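You operate a simulated robot arm through the tools that you are given. There is no shell and no other tool. Be economical: measure what you need, move in short steps, check, and stop when the job is done.

The job below is to be done with a simulated robot arm. You get a single attempt, and the scene is never put back.

Task
Slide the red housing along the top of the grey table until it stands next to the blue wheel.
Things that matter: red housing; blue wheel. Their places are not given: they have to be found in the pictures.

Only the result counts: the job must be done as asked and must still hold three seconds after the hand-in. Knocking over, shifting, dropping, spilling or breaking anything else fails it.

Robot
A 6-joint arm with a two-finger parallel gripper, fixed in place. Base frame: the origin is at the foot of the arm, x ahead of it, y to its left, z up; the work surface is at about z = 800. Lengths are in mm, angles in degrees, forces in N, time in s.
With the tool pointing down near the work surface it reaches from about 240 to 640 mm from the base axis. Its first joint turns from -66.0 to 66.0 degrees. Payload 2.7 kg.
The TCP is the grasp point between the finger pads, 23 mm short of the fingertips. In the tool frame z runs along the fingers and y along their closing line. Largest opening 94 mm; finger width 38, thickness 10; the body of the gripper, 54 by 96 mm, starts 39 mm behind the TCP.
Orientation is told as [roll, pitch, yaw] about the base's x, y, z axes, in that order, counted from this pose: with the fingers straight down and closing along the base's y, the tool's x points along the base's -x, its y along +y and its z along -z.

Tools
- The arm moves only by the tool arm_command. Its argument "plan" is a list of rows, each a list of 7 numbers: the turn, a rotation vector about the tool's x, y, z in degrees, then the shift along the tool's x, y, z in mm, then the closure, from 0 (fully open) to 1 (shut). In form: [[wx, wy, wz, x, y, z, fingers], ...]. A call has 1 to 8 rows; each row shifts and turns the commanded pose from where the row before left it, along the tool's axes as they then stand. Rows are played at 5 a second. More than 50 mm and 8.6 degrees between two rows, or a gripper value outside its range, and nothing of the call is played. Where a pose cannot be reached the arm comes as near as it can. A force on the tool above 40 N (or 10 N above the force at the start of the call, whichever is more), or a blocked arm, ends the call early, and 0.2 s more pass. The fingers move at their own pace (about 45 mm/s each) and stop on an object; they squeeze with about 25 N. The grip force told is the motor's: it shows also when the fingers shut on nothing. Time passes only in rows, and 0.2 s behind the last, so rows that do not move let the fingers close. The reply holds the time, the measured pose of the TCP, the force on the tool along the base axes, the opening and the grip force, in the units named above and with some noise.
- Cameras (640 x 400 px; columns grow to the right, rows downward): "scene" is fixed at [71, -436.2, 1390.4]; the picture's right is [0.77, -0.63, 0.00], its down [-0.45, -0.54, -0.71] and it looks along [0.45, 0.55, -0.70] (base axes); focal length 374 px, centre (320, 200). "wrist" rides on the gripper at [-39, 0, -44] in the tool frame; the picture's right is [0.00, -1.00, 0.00], its down [0.97, 0.00, -0.24] and it looks along [0.24, 0.00, 0.97] (tool axes); focal length 218 px, centre (320, 200).
- grab_frame(camera): a new picture of that camera. The clock stands still meanwhile.
- point_at(camera, pixels): for up to 12 pixels [column, row] of the newest picture of that camera ("zoom" is the newest enlarged one), the place [x, y, z] in the base frame of the surface seen there, good to about 2 mm. The clock stands still meanwhile.
- zoom(camera, box): a new picture of the part [left, top, right, bottom] of that camera's present view, enlarged. The clock stands still meanwhile.
- finish_job(): hands the job in; it is judged then, once.

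Keep the steps short. Do not move on a guess: measure, check each grasp and each placing, and mend mistakes. In all there are 60 turns and 20 pictures (those below and enlarged ones count). Leave the gripper open and the arm clear of the work at the hand-in unless told otherwise, and finish with a single line.

The tools are called after "Emit:" by a JSON object that holds its "name" and its "arguments". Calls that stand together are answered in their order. arm_command: Moves the arm, as the interface text tells. Its arguments: {"type":"object","properties":{"plan":{"type":"array","items":{"type":"array","items":{"type":"number"}}}},"required":["plan"]} The other tools are called the same way: grab_frame (camera) takes a picture; point_at (camera, pixels) gives the place of the surface under pixels of a picture; zoom (camera, box) takes an enlarged picture of a part of a camera's view; finish_job () hands the job in.

At the start:

```text
time_s: 0.0
tool_pos: [359.1, 129.7, 992.9]
ee_rot: [0.0, 0.0, 0.1]
ft_force: [-0.4, -0.1, 0.1]
gripper_width: 93.9
finger_force: 0.1
```

scene: 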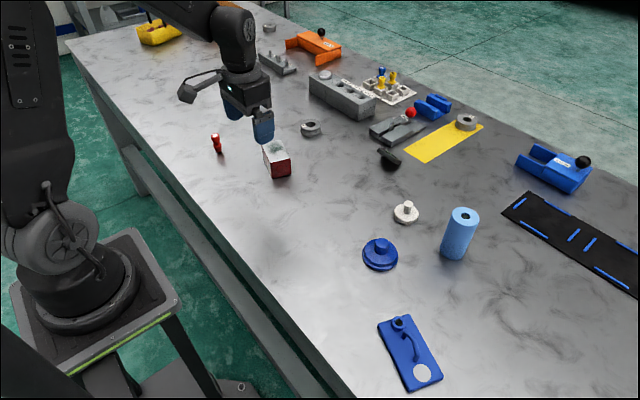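
wrist: 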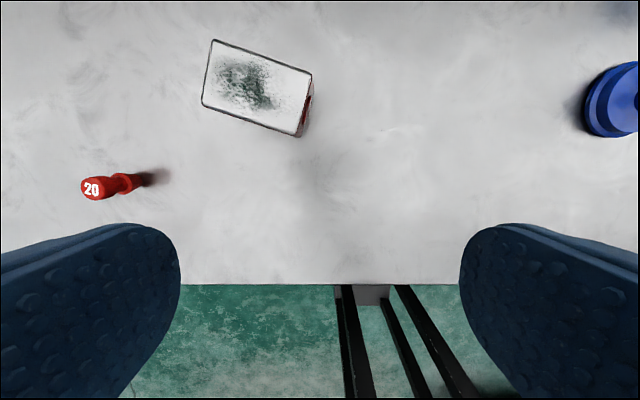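

I see a red-sided box with a pale top at about scene (277,160), probably the housing, and a blue disc with a hub at about (380,254), probably the wheel. I'll enlarge both and then measure them.

Emit:
{"name": "zoom", "arguments": {"camera": "scene", "box": [200, 120, 440, 280]}}

Emit:
{"name": "point_at", "arguments": {"camera": "wrist", "pixels": [[214, 42], [311, 74], [297, 134], [204, 104], [258, 88], [625, 100], [590, 100], [100, 188], [135, 181], [320, 275]]}}

Emit:
{"name": "point_at", "arguments": {"camera": "scene", "pixels": [[380, 243], [363, 255], [397, 256], [380, 269], [378, 238], [405, 212], [394, 212], [218, 144], [266, 162], [272, 178], [290, 173], [320, 250]]}}

```text
2.50 times, centred on (320, 200) of scene
```

zoom: 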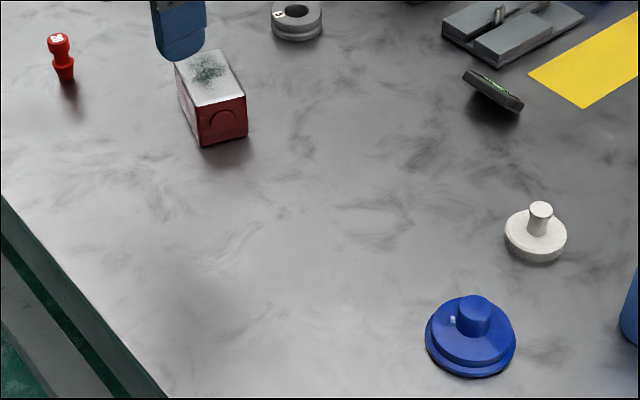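

```text
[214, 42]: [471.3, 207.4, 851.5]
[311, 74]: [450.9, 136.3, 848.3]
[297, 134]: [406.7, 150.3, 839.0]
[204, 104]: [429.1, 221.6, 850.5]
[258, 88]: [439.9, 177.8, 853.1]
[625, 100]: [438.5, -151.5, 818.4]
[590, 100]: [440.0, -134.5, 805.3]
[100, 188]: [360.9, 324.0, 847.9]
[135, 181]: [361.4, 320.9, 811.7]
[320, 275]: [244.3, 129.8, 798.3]
```

```text
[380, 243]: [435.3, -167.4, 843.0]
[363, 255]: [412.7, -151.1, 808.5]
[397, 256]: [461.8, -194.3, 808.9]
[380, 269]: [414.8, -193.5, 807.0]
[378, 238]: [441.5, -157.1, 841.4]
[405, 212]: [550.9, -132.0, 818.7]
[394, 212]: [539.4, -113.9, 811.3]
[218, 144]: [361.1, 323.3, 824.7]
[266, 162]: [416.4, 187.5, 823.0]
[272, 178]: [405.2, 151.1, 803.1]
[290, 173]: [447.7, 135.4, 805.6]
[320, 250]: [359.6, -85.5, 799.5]
```

The housing is a box about 74 x 46 x 52 mm. Its centre is near (439,179), and its long axis is turned about 16° from y. The wheel's centre is near (439,-170), with a radius of about 34. The straight way between them is empty. I'll grip the box across its narrow width, so I first turn the tool about 74° up high.

Emit:
{"name": "arm_command", "arguments": {"plan": [[0, 0, -8.25, 0, 0, 0, 0], [0, 0, -8.25, 0, 0, 0, 0], [0, 0, -8.25, 0, 0, 0, 0], [0, 0, -8.25, 0, 0, 0, 0], [0, 0, -8.25, 0, 0, 0, 0], [0, 0, -8.25, 0, 0, 0, 0], [0, 0, -8.25, 0, 0, 0, 0], [0, 0, -8.25, 0, 0, 0, 0]]}}

```text
time_s: 1.8
tool_pos: [358.1, 129.8, 992.4]
ee_rot: [0.1, -0.1, 66.2]
ft_force: [0.5, 0.0, -0.8]
gripper_width: 93.9
finger_force: 0.0
```

The turn worked. I'll finish the last few degrees and move over the box, staying high.

Emit:
{"name": "arm_command", "arguments": {"plan": [[0, 0, -8.3, 0, 0, 0, 0], [0, 0, 0, -23, -21.7, 0, 0], [0, 0, 0, -23, -21.7, 0, 0], [0, 0, 0, -23, -21.7, 0, 0], [0, 0, 0, 0, 0, 0, 0]]}}

Emit:
{"name": "grab_frame", "arguments": {"camera": "wrist"}}

```text
time_s: 3.0
tool_pos: [439.2, 180.3, 991.6]
ee_rot: [0.1, 0.1, 74.3]
ft_force: [-0.1, -0.2, -0.3]
gripper_width: 94.0
finger_force: 0.1
```

```text
16 pictures are left
```

wrist: 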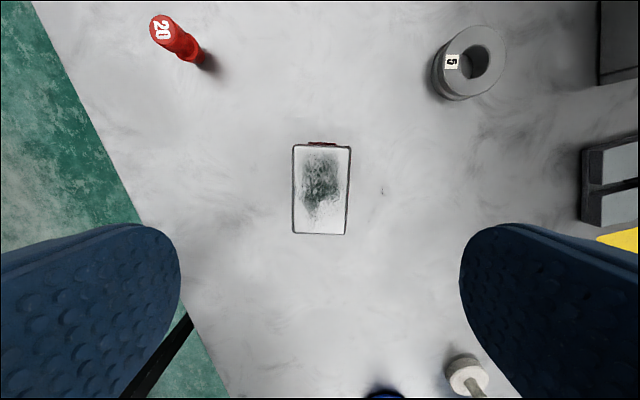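

The box is almost square to the picture and centred near column 321. I'll measure its corners from this view.

Emit:
{"name": "point_at", "arguments": {"camera": "wrist", "pixels": [[296, 148], [348, 150], [345, 231], [295, 231], [321, 190], [322, 144], [385, 395], [321, 236]]}}

```text
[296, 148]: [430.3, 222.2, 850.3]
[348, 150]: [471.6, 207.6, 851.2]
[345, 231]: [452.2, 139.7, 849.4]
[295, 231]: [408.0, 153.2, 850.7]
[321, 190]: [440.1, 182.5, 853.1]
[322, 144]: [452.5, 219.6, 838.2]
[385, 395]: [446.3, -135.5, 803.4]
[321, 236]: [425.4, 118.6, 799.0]
```

The box centre measures (440.5,180.7) and the tool is at (439.2,180.3), so it is centred. I'll go straight down to z ≈ 833 with the fingers open.

Emit:
{"name": "arm_command", "arguments": {"plan": [[0, 0, 0, 0, 0, 40, 0], [0, 0, 0, 0, 0, 40, 0], [0, 0, 0, 0, 0, 40, 0], [0, 0, 0, 0, 0, 25, 0], [0, 0, 0, 0, 0, 14, 0], [0, 0, 0, 0, 0, 0, 0]]}}

Emit:
{"name": "zoom", "arguments": {"camera": "scene", "box": [200, 80, 360, 200]}}

```text
time_s: 4.4
tool_pos: [440.4, 177.6, 833.5]
ee_rot: [0.0, 0.0, 74.3]
ft_force: [-0.3, 0.2, 0.5]
gripper_width: 94.0
finger_force: 0.0
```

```text
3.33 times, centred on (280, 140) of scene
```

zoom: 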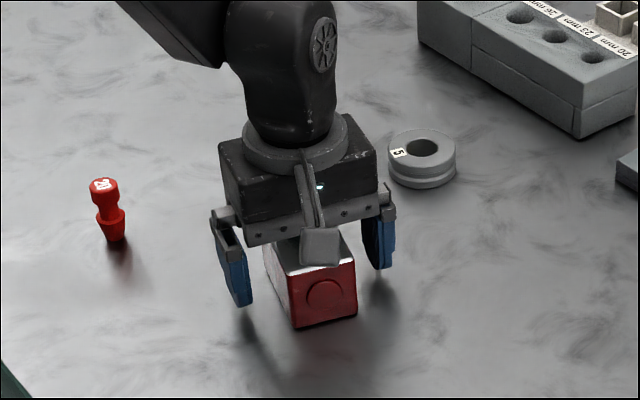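

The fingers stand clear on both sides of the box. I'll close them.

Emit:
{"name": "arm_command", "arguments": {"plan": [[0, 0, 0, 0, 0, 0, 0.3], [0, 0, 0, 0, 0, 0, 0.6], [0, 0, 0, 0, 0, 0, 1], [0, 0, 0, 0, 0, 0, 1], [0, 0, 0, 0, 0, 0, 1]]}}

```text
time_s: 5.6
tool_pos: [439.7, 180.3, 832.8]
ee_rot: [0.0, 0.1, 74.3]
ft_force: [-1.3, 0.9, 0.6]
gripper_width: 49.8
finger_force: 24.9
```

The box is gripped at 49.8 mm wide with 24.9 N. I'll slide it along -y at constant height in small steps, 120 mm to begin with.

Emit:
{"name": "arm_command", "arguments": {"plan": [[0, 0, 0, 9.63, -2.7, 0, 1], [0, 0, 0, 14.45, -4.05, 0, 1], [0, 0, 0, 14.45, -4.05, 0, 1], [0, 0, 0, 19.26, -5.4, 0, 1], [0, 0, 0, 19.26, -5.4, 0, 1], [0, 0, 0, 19.26, -5.4, 0, 1], [0, 0, 0, 14.45, -4.05, 0, 1], [0, 0, 0, 4.8, -1.35, 0, 1]]}}

```text
time_s: 7.4
tool_pos: [439.0, 58.7, 832.3]
ee_rot: [0.1, 0.0, 74.3]
ft_force: [-0.8, 0.7, 0.2]
gripper_width: 49.6
finger_force: 24.9
```

It slid smoothly, with the grip and height unchanged. I'll slide it another 110 mm, to y ≈ -51, and then look.

Emit:
{"name": "arm_command", "arguments": {"plan": [[0, 0, 0, 9.63, -2.7, 0, 1], [0, 0, 0, 14.45, -4.05, 0, 1], [0, 0, 0, 14.45, -4.05, 0, 1], [0, 0, 0, 19.26, -5.4, 0, 1], [0, 0, 0, 19.26, -5.4, 0, 1], [0, 0, 0, 14.45, -4.05, 0, 1], [0, 0, 0, 9.63, -2.7, 0, 1], [0, 0, 0, 4.8, -1.35, 0, 1]]}}

Emit:
{"name": "zoom", "arguments": {"camera": "scene", "box": [280, 150, 440, 290]}}

```text
time_s: 9.2
tool_pos: [438.8, -51.3, 834.0]
ee_rot: [0.1, 0.0, 74.3]
ft_force: [-1.1, 0.2, 0.4]
gripper_width: 50.0
finger_force: 25.2
```

```text
2.86 times, centred on (360, 220) of scene
```

zoom: 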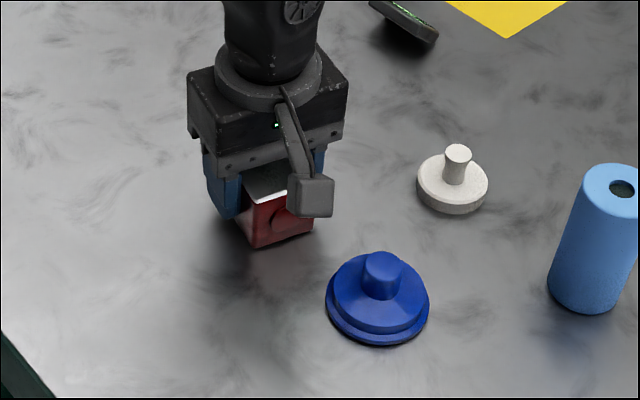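

I'll measure the wheel's rim, the box's lower front edge and the wrist bracket hanging on the wheel side.

Emit:
{"name": "point_at", "arguments": {"camera": "zoom", "pixels": [[326, 302], [428, 300], [378, 345], [345, 262], [382, 256], [255, 247], [312, 234], [310, 196], [310, 213], [330, 213], [345, 335], [415, 330]]}}

```text
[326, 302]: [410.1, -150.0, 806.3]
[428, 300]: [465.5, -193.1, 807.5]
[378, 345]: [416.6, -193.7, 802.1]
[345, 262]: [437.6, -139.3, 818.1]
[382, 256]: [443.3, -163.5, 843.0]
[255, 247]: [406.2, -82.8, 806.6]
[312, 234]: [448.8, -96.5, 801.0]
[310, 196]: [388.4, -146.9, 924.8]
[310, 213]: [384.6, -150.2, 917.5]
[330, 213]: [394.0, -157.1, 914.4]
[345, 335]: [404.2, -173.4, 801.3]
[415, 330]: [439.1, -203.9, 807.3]
```

The wheel's centre is (438,-171) with a radius of about 35. The box's front corners are (406,-83) and (449,-96.5), so the gap is about 40 mm. The bracket is at z > 910, well clear of the wheel. Next I'll slide 12 mm in +x so the end face looks at the wheel, and 30 mm in -y.

Emit:
{"name": "arm_command", "arguments": {"plan": [[0, 0, 0, 5.13, -3.93, 0, 1], [0, 0, 0, 5.13, -3.93, 0, 1], [0, 0, 0, 5.13, -3.93, 0, 1], [0, 0, 0, 5.13, -3.93, 0, 1], [0, 0, 0, 5.13, -3.93, 0, 1], [0, 0, 0, 0, 0, 0, 1]]}}

Emit:
{"name": "zoom", "arguments": {"camera": "scene", "box": [320, 190, 440, 280]}}

```text
time_s: 10.6
tool_pos: [452.2, -81.1, 834.7]
ee_rot: [0.0, -0.1, 74.3]
ft_force: [0.4, 0.3, 0.5]
gripper_width: 49.8
finger_force: 25.6
```

```text
4.44 times, centred on (380, 235) of scene
```

zoom: 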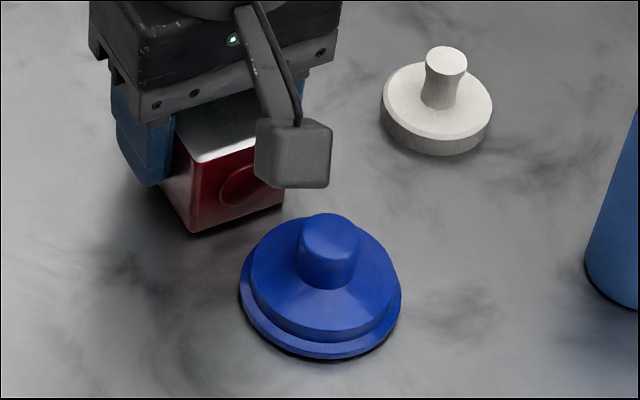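

There is a gap left, and I see a round boss on the box's front face. I'll measure the box edges, the boss and the near rim.

Emit:
{"name": "point_at", "arguments": {"camera": "zoom", "pixels": [[195, 231], [280, 204], [240, 185], [228, 195], [265, 232], [255, 250], [242, 280], [283, 225], [200, 180], [240, 217]]}}

```text
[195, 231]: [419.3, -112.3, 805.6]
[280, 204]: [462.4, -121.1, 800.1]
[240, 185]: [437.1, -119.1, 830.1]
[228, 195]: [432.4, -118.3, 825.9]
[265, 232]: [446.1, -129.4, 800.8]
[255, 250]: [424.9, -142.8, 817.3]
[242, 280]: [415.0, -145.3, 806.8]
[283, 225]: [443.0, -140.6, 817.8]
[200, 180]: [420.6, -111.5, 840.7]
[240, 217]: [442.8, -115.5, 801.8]
```

The face-to-rim gap is about 16 mm, and the boss sticks out about 2 mm. I'll slide another 9 mm in -y, which leaves about 7 mm without touching the wheel.

Emit:
{"name": "arm_command", "arguments": {"plan": [[0, 0, 0, 2.89, -0.81, 0, 1], [0, 0, 0, 2.89, -0.81, 0, 1], [0, 0, 0, 2.89, -0.81, 0, 1], [0, 0, 0, 0, 0, 0, 1]]}}

Emit:
{"name": "zoom", "arguments": {"camera": "scene", "box": [320, 190, 440, 280]}}

Emit:
{"name": "point_at", "arguments": {"camera": "zoom", "pixels": [[210, 244], [250, 230], [290, 217], [250, 200], [242, 280], [400, 290], [320, 355], [258, 240]]}}

```text
time_s: 11.6
tool_pos: [451.3, -91.1, 833.9]
ee_rot: [0.0, 0.0, 74.3]
ft_force: [-0.7, -0.6, -0.1]
gripper_width: 49.8
finger_force: 24.8
```

```text
4.44 times, centred on (380, 235) of scene
```

zoom: 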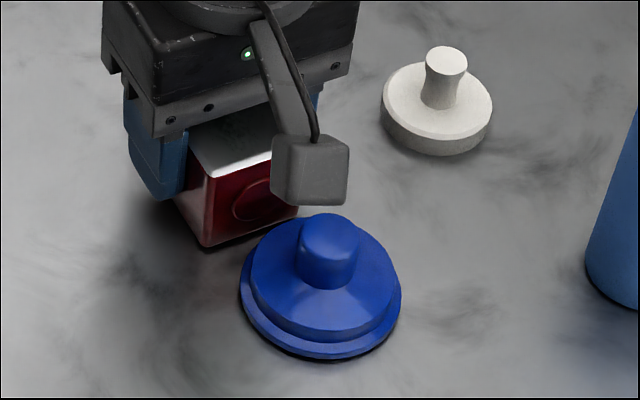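

```text
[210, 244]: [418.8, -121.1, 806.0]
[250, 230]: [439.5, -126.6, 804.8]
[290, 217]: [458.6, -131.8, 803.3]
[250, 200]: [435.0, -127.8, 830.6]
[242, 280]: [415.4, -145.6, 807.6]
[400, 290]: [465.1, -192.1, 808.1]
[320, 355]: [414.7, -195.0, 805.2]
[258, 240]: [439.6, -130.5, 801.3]
```

The face is now at y ≈ -127 and the rim at y ≈ -136, so about 8 mm remain and the wheel has not moved. I'll open the fingers gently in place. The white knob is about 20 mm beyond the open finger.

Emit:
{"name": "arm_command", "arguments": {"plan": [[0, 0, 0, 0, 0, 0, 0.4], [0, 0, 0, 0, 0, 0, 0.3], [0, 0, 0, 0, 0, 0, 0.2], [0, 0, 0, 0, 0, 0, 0.1], [0, 0, 0, 0, 0, 0, 0], [0, 0, 0, 0, 0, 0, 0]]}}

```text
time_s: 13.0
tool_pos: [450.3, -90.3, 834.5]
ee_rot: [0.0, 0.0, 74.3]
ft_force: [-0.9, -0.3, 0.1]
gripper_width: 94.0
finger_force: 0.1
```

The fingers are open. I'll lift straight up.

Emit:
{"name": "arm_command", "arguments": {"plan": [[0, 0, 0, 0, 0, -15, 0], [0, 0, 0, 0, 0, -30, 0], [0, 0, 0, 0, 0, -40, 0], [0, 0, 0, 0, 0, -40, 0], [0, 0, 0, 0, 0, -40, 0], [0, 0, 0, -40, 0, 0, 0], [0, 0, 0, -40, 0, 0, 0], [0, 0, 0, -40, 0, 0, 0]]}}

Emit:
{"name": "grab_frame", "arguments": {"camera": "scene"}}

Emit:
{"name": "zoom", "arguments": {"camera": "scene", "box": [310, 180, 450, 285]}}

```text
time_s: 14.8
tool_pos: [483.7, 23.9, 1000.3]
ee_rot: [0.0, 0.0, 74.3]
ft_force: [0.5, 0.0, -0.7]
gripper_width: 94.0
finger_force: 0.1
```

```text
11 pictures are left
```

scene: 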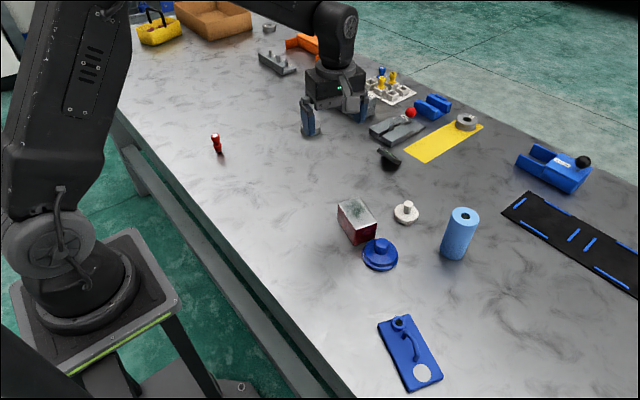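

```text
3.81 times, centred on (380, 232) of scene
```

zoom: 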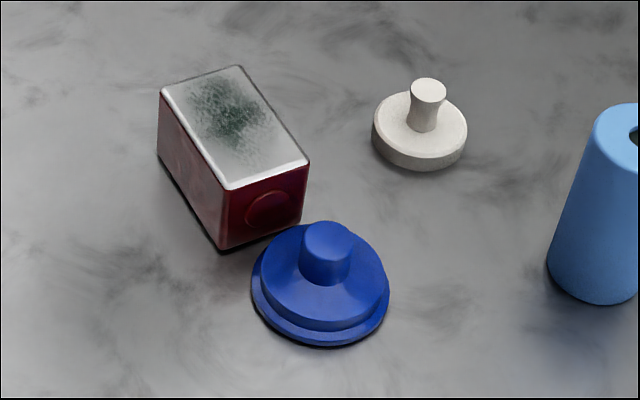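

The housing stands upright beside the wheel with a gap of about 8 mm. Everything else is where it was, and the arm is clear and open, so I'll hand in.

Emit:
{"name": "finish_job", "arguments": {}}

```text
The job is handed in.
```

I slid the red housing along the table; it now stands upright about 8 mm from the blue wheel, nothing else in the pictures had moved, and the gripper is open and clear.
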